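You operate a simulated robot arm through the tools that you are given. There is no shell and no other tool. Be economical: measure what you need, move in short steps, check, and stop when the job is done.

You are at the controls of a simulated two-armed robot. One attempt, no reset.

JOB
Take the lid off the tin marked "feed" on the long oak table and lay it down there.

Only the result counts: the job must be done as asked and must still hold three seconds after the hand-in. Knocking over, shifting, dropping, spilling or breaking anything else fails it. Lids that push on must go on centred and level and be pressed home; caps that screw on are set level and turned clockwise until they are tight.

ROBOT AND FRAMES
Two 7-joint arms with two-finger parallel grippers on one trunk, on a base that drives. Base frame: it is fixed to the floor where the robot stands at the start and does not move with it; the origin is under the middle of the robot, x ahead of it, y to its left, z up. Units: cm, rad, N and s.
The left shoulder is at the start at [7, 18.8, 118.6], the right one opposite. With the tool pointing down near the work surface each hand reaches from about 22 to 78 cm from the robot's upright axis, wherever it stands, measured 20 degrees to its own side. Payload 3.91 kg a hand.
The tool frame of a hand sits at the grasp point between the pads (the TCP): z along the fingers, y along the line on which they close. The tips reach 3 cm beyond it. Largest opening 11 cm; finger width 2, thickness 1; the body of the gripper, 4.8 by 11.2 cm, starts 5.5 cm behind the TCP.
Orientation is told as [roll, pitch, yaw] about the base's x, y, z axes, in that order, counted from this pose: with the fingers straight down and closing along the base's y, the tool's x points along the base's -x, its y along +y and its z along -z.

CONTROLS
- The arms move only by the tool step_arm. It takes "left_plan", "right_plan" or both (then of equal length, played together; a hand with none holds still); each is a list of rows, each a list of 7 numbers: the gripper command, from -1 (shut) to 1 (fully open), values between in proportion, then the shift along the tool's x, y, z in cm, then the turn, a rotation vector about the tool's x, y, z in rad. In form: [[gripper, dx, dy, dz, wx, wy, wz], ...]. A call has 1 to 8 rows; each row is the pose to reach, as a shift and turn from the pose commanded when the call began, along the tool's axes at that moment. Rows are played at 5 a second. More than 5 cm and 0.15 rad between two rows, or a gripper value outside its range, and nothing of the call is played. A pose out of reach is approached as far as the arm can. The call stops where the force on the tool passes 40 N (or 10 N more than at its start, if that is more) or the arm is blocked; 0.2 s more then pass. Each finger travels about 7.2 cm/s and halts on what it meets, pressing with about 38 N; the grip force reading is that of the motor and also rises with nothing between the fingers. The clock runs only during rows and for 0.2 s after the last one: add rows that repeat a pose to give the fingers time. The reply holds the time, the measured pose of the TCP, the force on the tool along the base axes, the opening and the grip force, in the units named above and with some noise, with the torque about the TCP (base axes, N m) and any sound that the robot's microphone picked up.
- Cameras (640 x 400 px; columns grow to the right, rows downward): "scene" is now at [13.18, -1.03, 140.26]; the picture's right is [-0.12, -0.99, -0.00], its down [-0.66, 0.08, -0.75] and it looks along [0.74, -0.09, -0.67] (base axes); focal length 255 px, centre (320, 200). "left" rides on the left gripper at [7.2, -1.7, -10.3] in its tool frame; the picture's right is [0.23, 0.97, 0.00], its down [-0.76, 0.18, -0.62] and it looks along [-0.61, 0.14, 0.78] (tool axes); focal length 222 px, centre (320, 200). "right" rides on the right gripper at [7.2, 1.7, -10.3] in its tool frame; the picture's right is [-0.23, 0.97, 0.00], its down [-0.76, -0.18, -0.62] and it looks along [-0.61, -0.14, 0.78] (tool axes); focal length 222 px, centre (320, 200).
- camera(camera): a new picture of that camera. The clock stands still meanwhile.
- raise_lower(by): slides the trunk up (or, below 0, down) by that many cm; the arms and the scene camera ride with it, the base frame stays. It gives what a move gives, with no picture.
- roll_base(legs): drives the robot by 1 to 6 legs, each [ahead, turn to the left] in cm and rad, along the robot's own axes; the way and the turn of a leg run together, so that a leg with both is an arc; at most 150 cm and 3.142 rad a leg. The arms and the cameras ride along, it lands a little off, and it stops where it bumps. It gives what a move gives.
- pan_tilt(pan, tilt): turns the head with the scene camera to pan (to the left, within 1.501 rad either way) and tilt (down, from -0.506 to 1.204), counted from straight ahead of the robot. It gives what a move gives.
- point_at(camera, pixels): for up to 12 pixels [column, row] of the newest picture of that camera ("zoom" is the newest enlarged one), the place [x, y, z] in the base frame of the surface seen there, good to about 0.2 cm. The clock stands still meanwhile.
- inspect(camera, box): a new picture of the part [left, top, right, bottom] of that camera's present view, enlarged. The clock stands still meanwhile.
- sign_off(): hands the job in; it is judged then, once.

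Go step by step. Measure first, check grasps and placings, and put right what went wrong. The budget is 80 turns and 62 pictures, counting those below and the enlarged ones. Unless the task says otherwise, let go and move clear before handing in, and close with one line.

The tools are called as name(argument=value, ...) on one line, values as JSON. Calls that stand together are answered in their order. step_arm: Moves the arms, as the interface text tells. Its arguments: {"type":"object","properties":{"left_plan":{"type":"array","items":{"type":"array","items":{"type":"number"}}},"right_plan":{"type":"array","items":{"type":"array","items":{"type":"number"}}}},"required":[]} The other tools are called the same way: raise_lower (by) slides the trunk up or down; roll_base (legs) drives the base; pan_tilt (pan, tilt) turns the head that bears the scene camera; camera (camera) takes a picture; point_at (camera, pixels) gives the place of the surface under pixels of a picture; inspect (camera, box) takes an enlarged picture of a part of a camera's view; sign_off () hands the job in.

At the start:

```text
time: 0.0
left_tcp_pos: [62.06, 14.07, 110.78]
left_tcp_rot: [-0.001, 0.0, 0.0]
left_contact_force: [-0.3, -0.4, 0.0]
left_wrist_torque: [0.02, 0.01, 0.05]
left_gripper_width: 11.02
left_grasp_force: 0.1
right_tcp_pos: [52.08, -36.15, 118.84]
right_tcp_rot: [0.002, -0.003, 0.001]
right_contact_force: [0.8, 0.4, 0.2]
right_wrist_torque: [-0.03, 0.0, -0.01]
right_gripper_width: 10.99
right_grasp_force: 0.0
trunk travel left (down, up): [-69.6, 24.4]
robot x, y, heading: [0.01, -0.17, 0.0]
head pan, tilt: [-0.119, 0.728]
```

scene: 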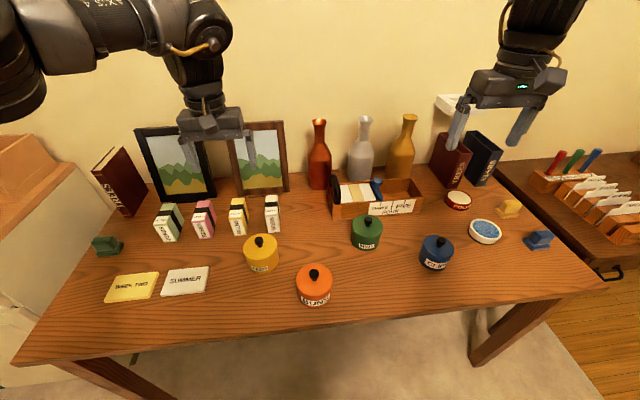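
right: 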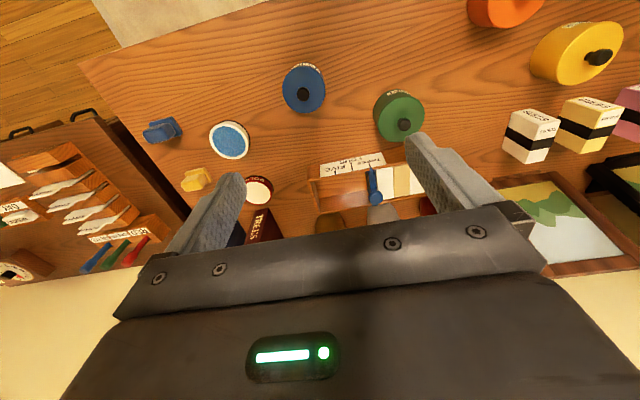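
left: 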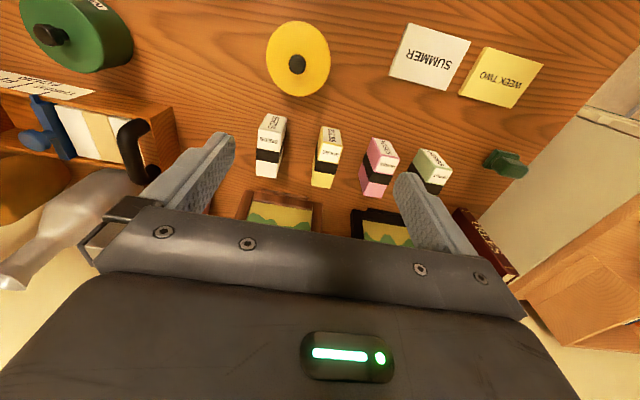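

The scene shows four lidded tins (yellow ~(261,252), orange ~(314,285), green ~(366,231), blue ~(436,252)). I enlarge them to read the labels.

inspect(camera="scene", box=[230, 200, 390, 310])

inspect(camera="scene", box=[400, 180, 560, 280])

```text
3.64 times, centred on (310, 255) of scene
```

zoom: 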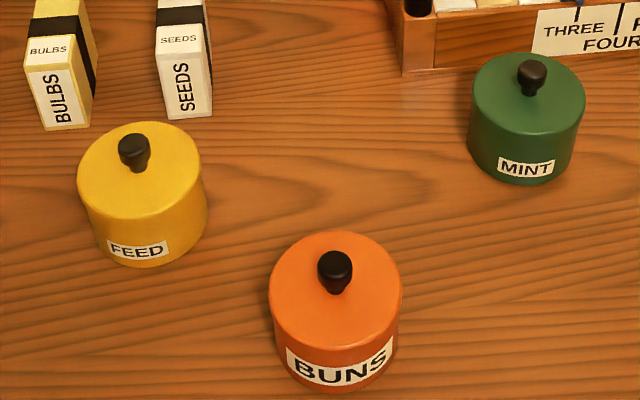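

```text
4.00 times, centred on (480, 230) of scene
```

zoom: 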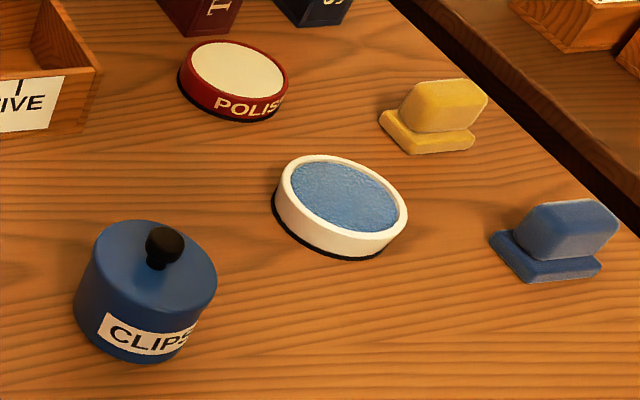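

The yellow tin at (261,252) is FEED. I measure its knob, top and rim.

inspect(camera="scene", box=[230, 220, 294, 284])

point_at(camera="scene", pixels=[[258, 240], [261, 254], [246, 248], [276, 248], [260, 237], [262, 259], [261, 273], [200, 240], [300, 230], [220, 310], [320, 260], [186, 265]])

inspect(camera="left", box=[250, 10, 350, 110])

```text
6.25 times, centred on (262, 252) of scene
```

zoom: 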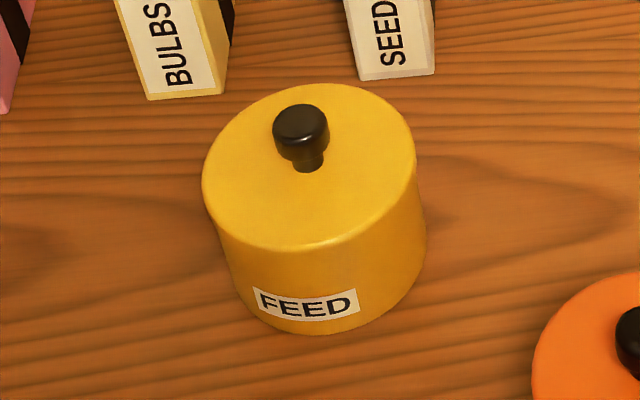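

```text
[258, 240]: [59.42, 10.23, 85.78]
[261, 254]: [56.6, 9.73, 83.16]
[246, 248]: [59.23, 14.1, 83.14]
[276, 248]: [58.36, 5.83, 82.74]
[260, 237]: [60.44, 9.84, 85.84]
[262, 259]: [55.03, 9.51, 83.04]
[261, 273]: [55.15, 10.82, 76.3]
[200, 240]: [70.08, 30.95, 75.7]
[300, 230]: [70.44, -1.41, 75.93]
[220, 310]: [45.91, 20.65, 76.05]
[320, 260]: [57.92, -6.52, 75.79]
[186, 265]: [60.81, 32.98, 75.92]
```

```text
4.00 times, centred on (300, 60) of left
```

zoom: 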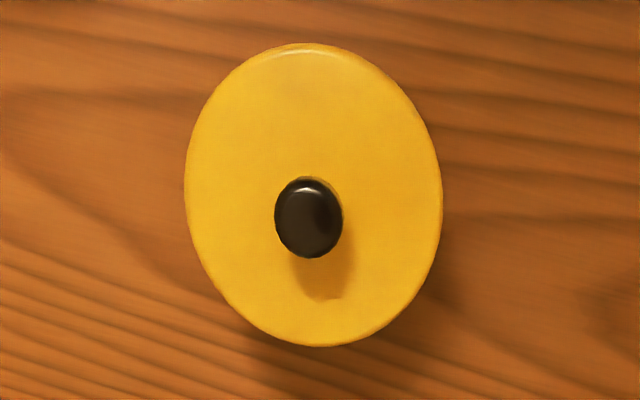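

The knob is roughly at (59.6, 10), top z 85.8, lid top z 83. I measure more exactly from the zoomed left view (knob (308,218), lid edges).

point_at(camera="zoom", pixels=[[308, 215], [282, 215], [336, 215], [308, 185], [308, 250], [192, 190], [436, 190], [315, 50], [320, 335], [315, 195], [380, 150], [250, 300]])

```text
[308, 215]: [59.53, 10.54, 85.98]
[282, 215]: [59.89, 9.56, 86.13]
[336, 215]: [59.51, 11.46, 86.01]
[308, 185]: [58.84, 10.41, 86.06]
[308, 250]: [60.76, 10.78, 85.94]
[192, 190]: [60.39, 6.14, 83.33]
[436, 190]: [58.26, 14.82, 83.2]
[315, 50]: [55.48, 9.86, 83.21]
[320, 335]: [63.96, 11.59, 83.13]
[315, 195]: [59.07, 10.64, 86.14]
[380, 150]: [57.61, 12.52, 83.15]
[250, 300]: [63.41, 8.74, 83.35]
```

Knob centre is ~(59.7, 10.5), top 86.0. I bring the left hand above it at z≈91 with the fingers half open.

step_arm(left_plan=[[0, 2.4, -3.6, 2, 0, 0, 0], [0, 2.4, -3.6, 6.5, 0, 0, 0], [0, 2.4, -3.6, 11, 0, 0, 0], [0, 2.4, -3.6, 15, 0, 0, 0], [0, 2.4, -3.6, 18, 0, 0, 0], [0, 2.4, -3.6, 20, 0, 0, 0], [0, 2.4, -3.6, 20, 0, 0, 0]])

camera(camera="left")

camera(camera="scene")

```text
time: 1.6
left_tcp_pos: [59.54, 10.45, 90.89]
left_tcp_rot: [0.0, 0.001, 0.0]
left_contact_force: [0.7, 0.1, -0.3]
left_wrist_torque: [-0.01, 0.03, -0.01]
left_gripper_width: 5.48
left_grasp_force: 0.1
right_tcp_pos: [52.09, -36.15, 118.74]
right_tcp_rot: [0.003, -0.003, 0.0]
right_contact_force: [-0.1, 0.7, 0.3]
right_wrist_torque: [-0.01, 0.01, 0.02]
right_gripper_width: 10.97
right_grasp_force: 0.0
trunk travel left (down, up): [-69.6, 24.4]
robot x, y, heading: [-0.0, -0.03, 0.003]
head pan, tilt: [-0.119, 0.728]
```

```text
54 pictures are left
```

left: 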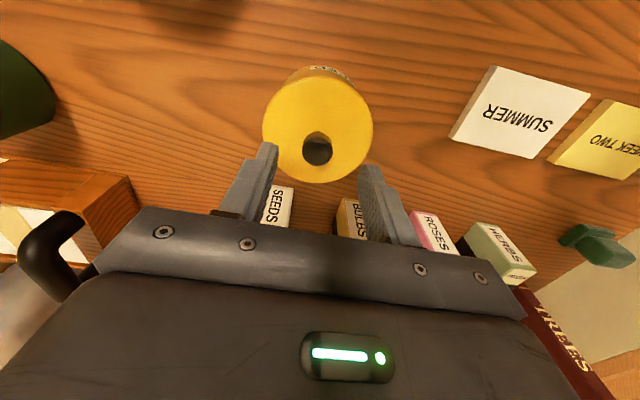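

```text
53 pictures are left
```

scene: 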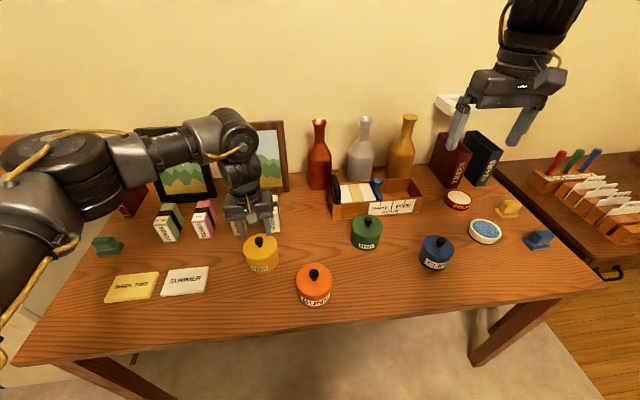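

The knob at (317,150) lies midway between the finger tips (270,145) and (370,170). I measure again and check the near side.

inspect(camera="scene", box=[210, 190, 310, 290])

point_at(camera="left", pixels=[[317, 143], [306, 148], [329, 148], [317, 155], [317, 160], [265, 125], [371, 125], [318, 83], [318, 181]])

inspect(camera="left", box=[240, 50, 400, 210])

```text
4.00 times, centred on (260, 240) of scene
```

zoom: 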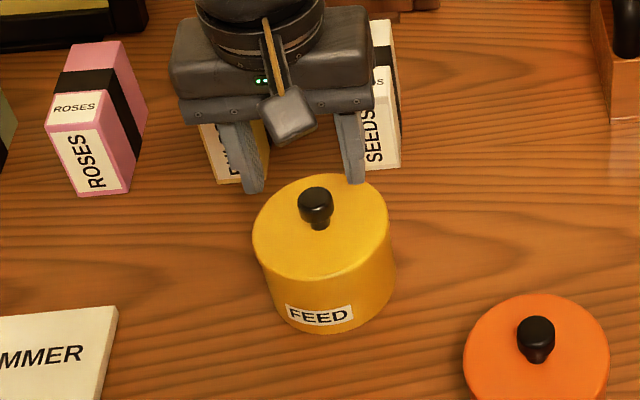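

```text
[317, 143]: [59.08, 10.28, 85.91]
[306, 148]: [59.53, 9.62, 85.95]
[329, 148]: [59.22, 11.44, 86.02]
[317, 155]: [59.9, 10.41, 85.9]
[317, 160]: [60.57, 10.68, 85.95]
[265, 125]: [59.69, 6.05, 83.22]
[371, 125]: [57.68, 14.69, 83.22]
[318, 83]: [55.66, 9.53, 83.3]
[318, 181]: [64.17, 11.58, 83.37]
```

```text
2.50 times, centred on (320, 130) of left
```

zoom: 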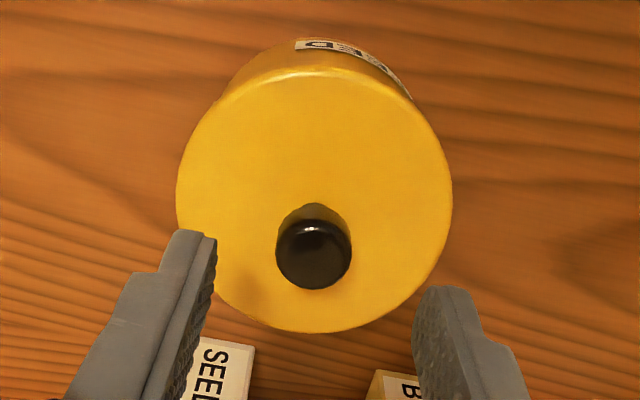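

The knob centre (59.7, 10.5) matches the TCP. I go down so the tips are just above the lid (z≈83.6), then close.

step_arm(left_plan=[[0, -0.1, 0, 2.2, 0, 0, 0], [0, -0.1, 0, 4.2, 0, 0, 0], [0, -0.1, 0, 4.2, 0, 0, 0], [-0.6, -0.1, 0, 4.2, 0, 0, 0], [-1, -0.1, 0, 4.2, 0, 0, 0], [-1, -0.1, 0, 4.2, 0, 0, 0]])

inspect(camera="scene", box=[210, 190, 310, 290])

```text
time: 3.0
left_tcp_pos: [59.77, 10.54, 86.76]
left_tcp_rot: [0.001, -0.002, -0.002]
left_contact_force: [-0.4, 0.0, -0.5]
left_wrist_torque: [0.03, 0.01, 0.01]
left_gripper_width: 2.2
left_grasp_force: 37.9
right_tcp_pos: [52.05, -36.12, 118.75]
right_tcp_rot: [0.002, -0.002, -0.001]
right_contact_force: [0.3, 0.2, 0.5]
right_wrist_torque: [0.06, -0.04, -0.03]
right_gripper_width: 10.99
right_grasp_force: 0.0
trunk travel left (down, up): [-69.6, 24.4]
robot x, y, heading: [0.31, 0.16, 0.006]
head pan, tilt: [-0.119, 0.728]
heard: snap
```

```text
4.00 times, centred on (260, 240) of scene
```

zoom: 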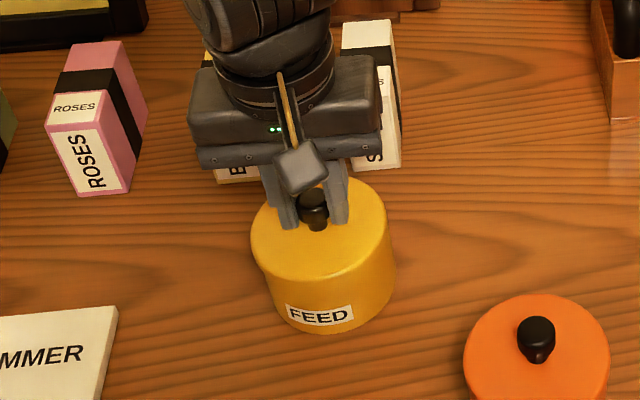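

The knob is gripped (width 2.2, 38 N) and a snap was heard, perhaps the lid shifting on its seat. I lift gently by 1 cm and look.

step_arm(left_plan=[[-1, 0, 0, -0.3, 0, 0, 0], [-1, 0, 0, -0.6, 0, 0, 0], [-1, 0, 0, -1.0, 0, 0, 0], [-1, 0, 0, -1.0, 0, 0, 0]])

inspect(camera="scene", box=[210, 190, 310, 290])

```text
time: 4.0
left_tcp_pos: [59.74, 10.41, 87.64]
left_tcp_rot: [0.0, 0.0, 0.0]
left_contact_force: [0.8, -0.5, 0.8]
left_wrist_torque: [0.02, -0.02, 0.0]
left_gripper_width: 2.19
left_grasp_force: 37.7
right_tcp_pos: [52.1, -36.07, 118.66]
right_tcp_rot: [0.001, 0.0, 0.001]
right_contact_force: [0.1, 0.0, -1.1]
right_wrist_torque: [-0.01, 0.0, 0.02]
right_gripper_width: 11.01
right_grasp_force: 0.1
trunk travel left (down, up): [-69.6, 24.4]
robot x, y, heading: [-0.08, -0.39, -0.0]
head pan, tilt: [-0.119, 0.728]
```

```text
4.00 times, centred on (260, 240) of scene
```

zoom: 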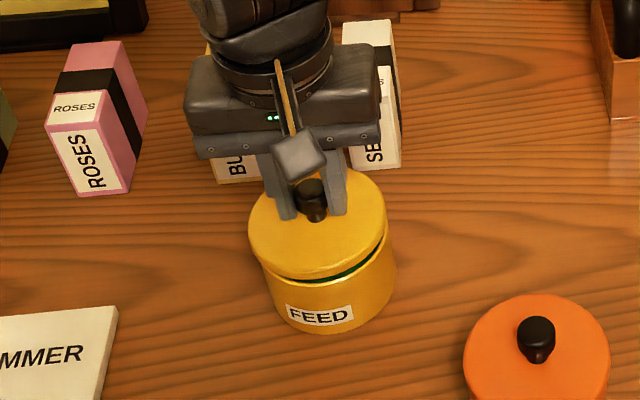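

The lid came up with a dark gap at (350,270) and the tin stayed put. I raise it further and measure a free spot in the front, around (240,310).

step_arm(left_plan=[[-1, 0, 0, -1.5, 0, 0, 0], [-1, 0, 0, -3, 0, 0, 0], [-1, 0, 0, -5, 0, 0, 0], [-1, 0, 0, -7, 0, 0, 0], [-1, 0, 0, -8, 0, 0, 0], [-1, 0, 0, -8, 0, 0, 0]])

camera(camera="scene")

point_at(camera="scene", pixels=[[205, 294], [209, 268], [297, 285], [299, 300], [246, 265], [240, 308], [240, 344], [262, 272], [160, 296], [150, 345], [330, 328], [180, 320]])

inspect(camera="scene", box=[200, 170, 320, 290])

```text
time: 5.4
left_tcp_pos: [59.72, 10.65, 95.78]
left_tcp_rot: [0.0, 0.0, -0.001]
left_contact_force: [0.2, -0.7, -0.7]
left_wrist_torque: [0.01, 0.0, 0.03]
left_gripper_width: 2.17
left_grasp_force: 37.8
right_tcp_pos: [52.03, -36.19, 118.76]
right_tcp_rot: [0.001, -0.002, 0.002]
right_contact_force: [-0.7, 1.0, 0.7]
right_wrist_torque: [0.01, -0.01, 0.02]
right_gripper_width: 10.96
right_grasp_force: 0.1
trunk travel left (down, up): [-69.6, 24.4]
robot x, y, heading: [0.13, -0.56, 0.004]
head pan, tilt: [-0.119, 0.728]
```

```text
48 pictures are left
```

scene: 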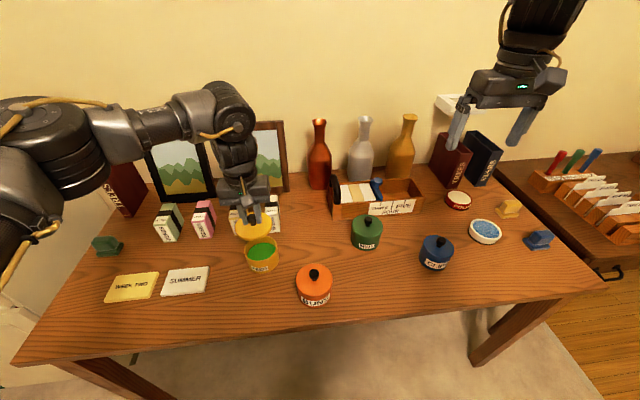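

```text
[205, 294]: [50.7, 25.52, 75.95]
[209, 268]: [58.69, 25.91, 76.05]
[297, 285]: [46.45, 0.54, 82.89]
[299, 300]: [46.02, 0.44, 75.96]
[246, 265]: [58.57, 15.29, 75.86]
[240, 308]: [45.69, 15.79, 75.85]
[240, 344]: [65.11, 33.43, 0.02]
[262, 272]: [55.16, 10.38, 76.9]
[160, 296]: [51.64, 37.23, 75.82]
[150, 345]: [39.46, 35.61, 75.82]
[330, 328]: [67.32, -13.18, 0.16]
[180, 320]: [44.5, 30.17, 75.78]
```

```text
3.33 times, centred on (260, 230) of scene
```

zoom: 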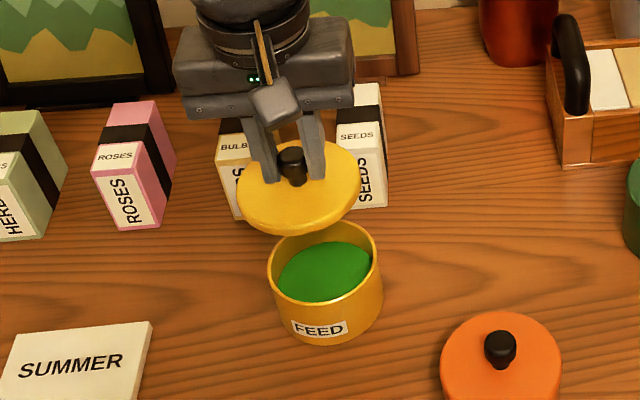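

The lid is off with the green contents undisturbed. The spot (46, 17.5) is clear of the card (y≥25.5), the orange tin (y≤0.5) and the tin. I move over it.

step_arm(left_plan=[[-1, 2, 1, 0, 0, 0, 0], [-1, 5, 2.5, 0, 0, 0, 0], [-1, 8, 4, 0, 0, 0, 0], [-1, 11, 5.7, 0, 0, 0, 0], [-1, 13, 6.5, 1, 0, 0, 0], [-1, 13.7, 6.9, 4, 0, 0, 0], [-1, 13.7, 6.9, 8, 0, 0, 0], [-1, 13.7, 6.9, 10, 0, 0, 0]])

inspect(camera="scene", box=[170, 220, 330, 360])

camera(camera="left")

```text
time: 7.2
left_tcp_pos: [46.57, 17.64, 85.3]
left_tcp_rot: [-0.002, 0.002, -0.003]
left_contact_force: [0.3, -0.9, 0.0]
left_wrist_torque: [0.01, -0.02, 0.01]
left_gripper_width: 2.17
left_grasp_force: 38.2
left hand out of reach, approached as far as the arm can: row 4, 5, 6, 7, 8
right_tcp_pos: [51.86, -36.19, 118.86]
right_tcp_rot: [0.002, -0.002, 0.0]
right_contact_force: [0.6, 0.4, 0.4]
right_wrist_torque: [-0.03, 0.04, 0.02]
right_gripper_width: 10.96
right_grasp_force: 0.0
trunk travel left (down, up): [-69.6, 24.4]
robot x, y, heading: [0.29, 0.08, 0.007]
head pan, tilt: [-0.119, 0.728]
```

```text
2.86 times, centred on (250, 290) of scene
```

zoom: 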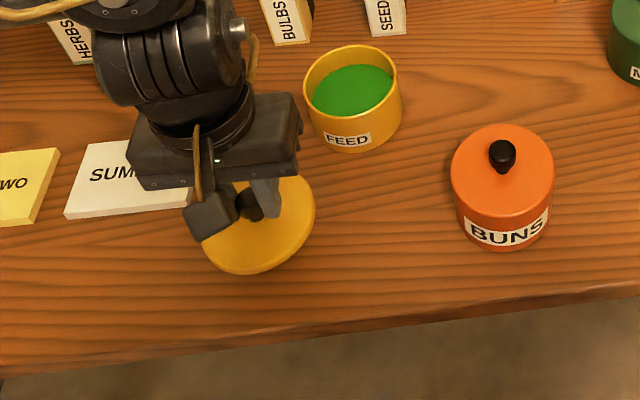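

```text
45 pictures are left
```

left: 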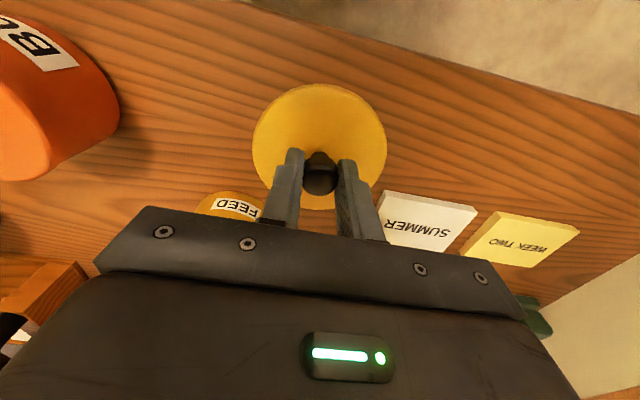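

The lid is held level at z 85.3, over free table, at the limit of close reach. I shift 1 cm outward and lower to about 81.8.

step_arm(left_plan=[[-1, -1, 0, 0, 0, 0, 0], [-1, -1, 0, 1.5, 0, 0, 0], [-1, -1, 0, 3, 0, 0, 0], [-1, -1, 0, 3.5, 0, 0, 0], [-1, -1, 0, 3.5, 0, 0, 0]])

inspect(camera="scene", box=[210, 270, 290, 340])

```text
time: 8.4
left_tcp_pos: [47.87, 17.81, 81.7]
left_tcp_rot: [0.001, 0.0, -0.001]
left_contact_force: [0.8, -0.4, -0.1]
left_wrist_torque: [0.01, 0.0, 0.02]
left_gripper_width: 2.19
left_grasp_force: 38.3
right_tcp_pos: [51.87, -36.06, 118.64]
right_tcp_rot: [0.002, -0.001, 0.001]
right_contact_force: [0.5, -0.9, 0.4]
right_wrist_torque: [0.02, -0.02, 0.01]
right_gripper_width: 11.01
right_grasp_force: 0.1
trunk travel left (down, up): [-69.6, 24.4]
robot x, y, heading: [0.05, 0.0, -0.002]
head pan, tilt: [-0.119, 0.728]
```

```text
5.71 times, centred on (250, 305) of scene
```

zoom: 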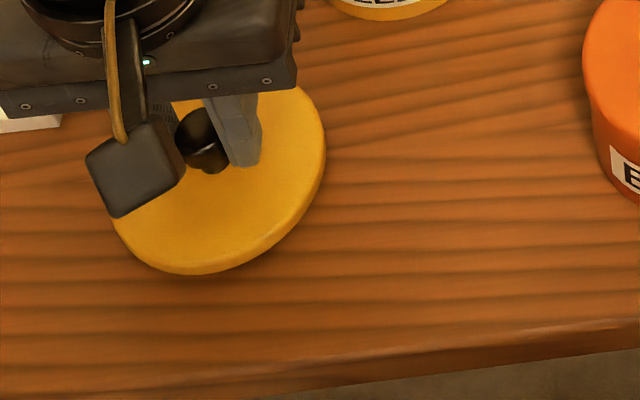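

The lid is close above the table. I lower in small steps watching the force.

step_arm(left_plan=[[-1, 0, 0, 0.25, 0, 0, 0], [-1, 0, 0, 0.5, 0, 0, 0], [-1, 0, 0, 0.7, 0, 0, 0], [-1, 0, 0, 0.7, 0, 0, 0]])

inspect(camera="scene", box=[210, 270, 290, 340])

```text
time: 9.4
left_tcp_pos: [47.9, 17.77, 80.94]
left_tcp_rot: [-0.001, 0.001, -0.001]
left_contact_force: [-0.1, -0.4, 0.0]
left_wrist_torque: [-0.02, -0.02, -0.01]
left_gripper_width: 2.18
left_grasp_force: 38.1
right_tcp_pos: [52.06, -36.04, 118.78]
right_tcp_rot: [0.002, -0.002, -0.001]
right_contact_force: [-0.2, -0.4, 0.1]
right_wrist_torque: [0.01, 0.0, -0.02]
right_gripper_width: 10.99
right_grasp_force: 0.0
trunk travel left (down, up): [-69.6, 24.4]
robot x, y, heading: [0.38, -0.16, 0.0]
head pan, tilt: [-0.119, 0.728]
```

```text
5.71 times, centred on (250, 305) of scene
```

zoom: 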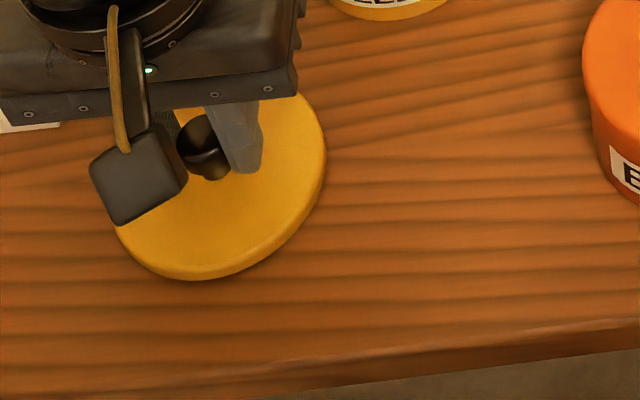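

No contact yet (force ~0). I keep going down.

step_arm(left_plan=[[-1, 0, 0, 0.15, 0, 0, 0], [-1, 0, 0, 0.3, 0, 0, 0], [-1, 0, 0, 0.4, 0, 0, 0], [-1, 0, 0, 0.4, 0, 0, 0]])

inspect(camera="scene", box=[210, 270, 290, 340])

```text
time: 10.4
left_tcp_pos: [47.79, 17.78, 80.7]
left_tcp_rot: [0.0, -0.001, 0.0]
left_contact_force: [0.3, -0.3, 0.4]
left_wrist_torque: [-0.02, 0.0, 0.03]
left_gripper_width: 2.21
left_grasp_force: 38.2
right_tcp_pos: [51.98, -36.06, 118.6]
right_tcp_rot: [0.002, -0.003, 0.0]
right_contact_force: [0.1, 0.1, 0.0]
right_wrist_torque: [0.04, 0.0, -0.01]
right_gripper_width: 10.99
right_grasp_force: 0.2
trunk travel left (down, up): [-69.6, 24.4]
robot x, y, heading: [-0.05, -0.04, 0.004]
head pan, tilt: [-0.119, 0.728]
```

```text
5.71 times, centred on (250, 305) of scene
```

zoom: 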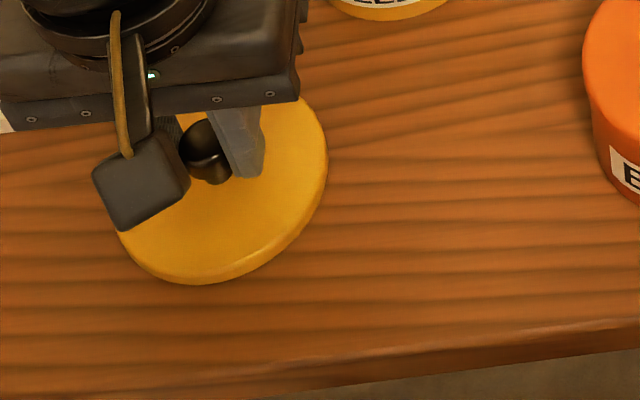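

Still no contact at z≈80.65. I continue down in small steps.

step_arm(left_plan=[[-1, 0, 0, 0.1, 0, 0, 0], [-1, 0, 0, 0.2, 0, 0, 0], [-1, 0, 0, 0.3, 0, 0, 0], [-1, 0, 0, 0.3, 0, 0, 0]])

point_at(camera="scene", pixels=[[240, 303], [230, 300]])

```text
time: 11.4
left_tcp_pos: [47.81, 17.72, 80.55]
left_tcp_rot: [0.0, -0.004, 0.0]
left_contact_force: [0.2, 0.9, 14.5]
left_wrist_torque: [0.0, 0.16, 0.14]
left_gripper_width: 2.15
left_grasp_force: 37.9
right_tcp_pos: [51.95, -36.14, 118.78]
right_tcp_rot: [0.002, -0.003, 0.0]
right_contact_force: [0.2, -0.3, 0.0]
right_wrist_torque: [0.0, -0.02, 0.0]
right_gripper_width: 11.02
right_grasp_force: 0.1
trunk travel left (down, up): [-69.6, 24.4]
robot x, y, heading: [-0.05, 0.08, -0.002]
head pan, tilt: [-0.119, 0.728]
```

```text
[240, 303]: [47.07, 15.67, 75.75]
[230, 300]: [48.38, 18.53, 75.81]
```

Contact: 14.5 N upward, the lid rests on the table. I ease up a touch, open the fingers, then rise.

step_arm(left_plan=[[-1, 0, 0, -0.1, 0, 0, 0], [-0.4, 0, 0, -0.1, 0, 0, 0], [-0.1, 0, 0, -0.1, 0, 0, 0], [-0.1, 0, 0, -0.1, 0, 0, 0], [-0.1, 0, 0, -3, 0, 0, 0], [-0.1, 0, 0, -7, 0, 0, 0], [-0.1, 0, 0, -11, 0, 0, 0], [-0.1, 0, 0, -14, 0, 0, 0]])

camera(camera="scene")

inspect(camera="scene", box=[170, 220, 330, 360])

camera(camera="left")

```text
time: 13.2
left_tcp_pos: [48.52, 18.1, 93.88]
left_tcp_rot: [-0.002, 0.001, -0.002]
left_contact_force: [0.3, -0.5, -0.3]
left_wrist_torque: [-0.01, -0.01, -0.01]
left_gripper_width: 4.95
left_grasp_force: 0.1
left hand out of reach, approached as far as the arm can: row 7, 8
right_tcp_pos: [51.9, -36.17, 118.72]
right_tcp_rot: [0.002, -0.004, -0.001]
right_contact_force: [0.4, 0.4, 0.3]
right_wrist_torque: [-0.05, -0.03, -0.01]
right_gripper_width: 11.02
right_grasp_force: 0.0
trunk travel left (down, up): [-69.6, 24.4]
robot x, y, heading: [0.04, -0.13, 0.003]
head pan, tilt: [-0.119, 0.728]
```

```text
41 pictures are left
```

scene: 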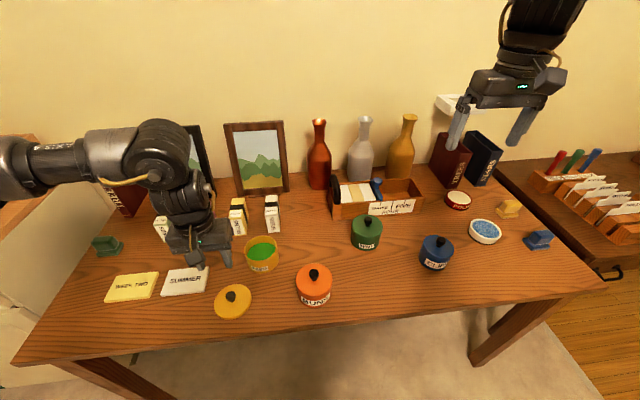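

```text
2.86 times, centred on (250, 290) of scene
```

zoom: 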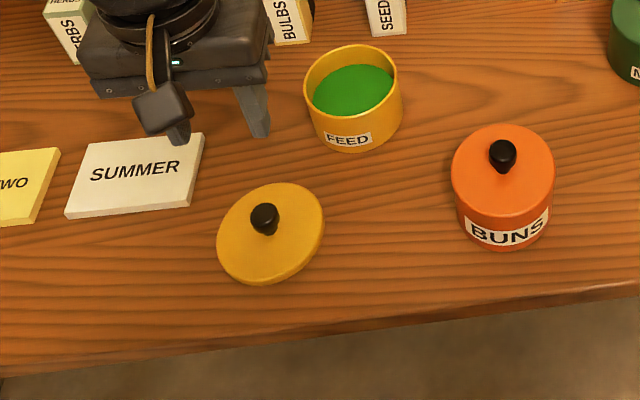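

```text
39 pictures are left
```

left: 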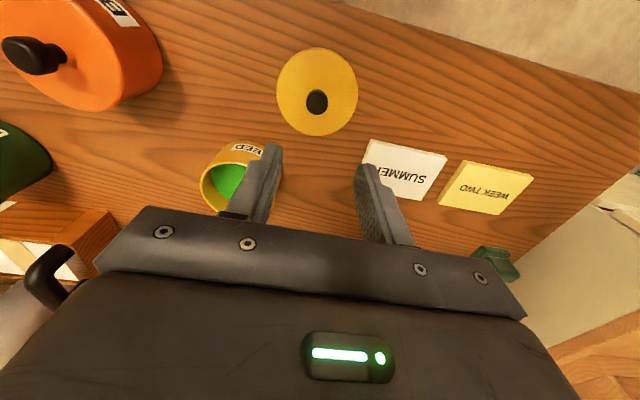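

The lid lies flat on the table at (232,301), the FEED tin stands open in its place at (261,255) and nothing else has moved. The hand is clear, so I hand in.

sign_off()

```text
The job is handed in.
```

The lid of the "feed" tin is off and lies flat on the long oak table in front of the tin. The last pictures showed the tin still upright with its contents in it and nothing else moved.
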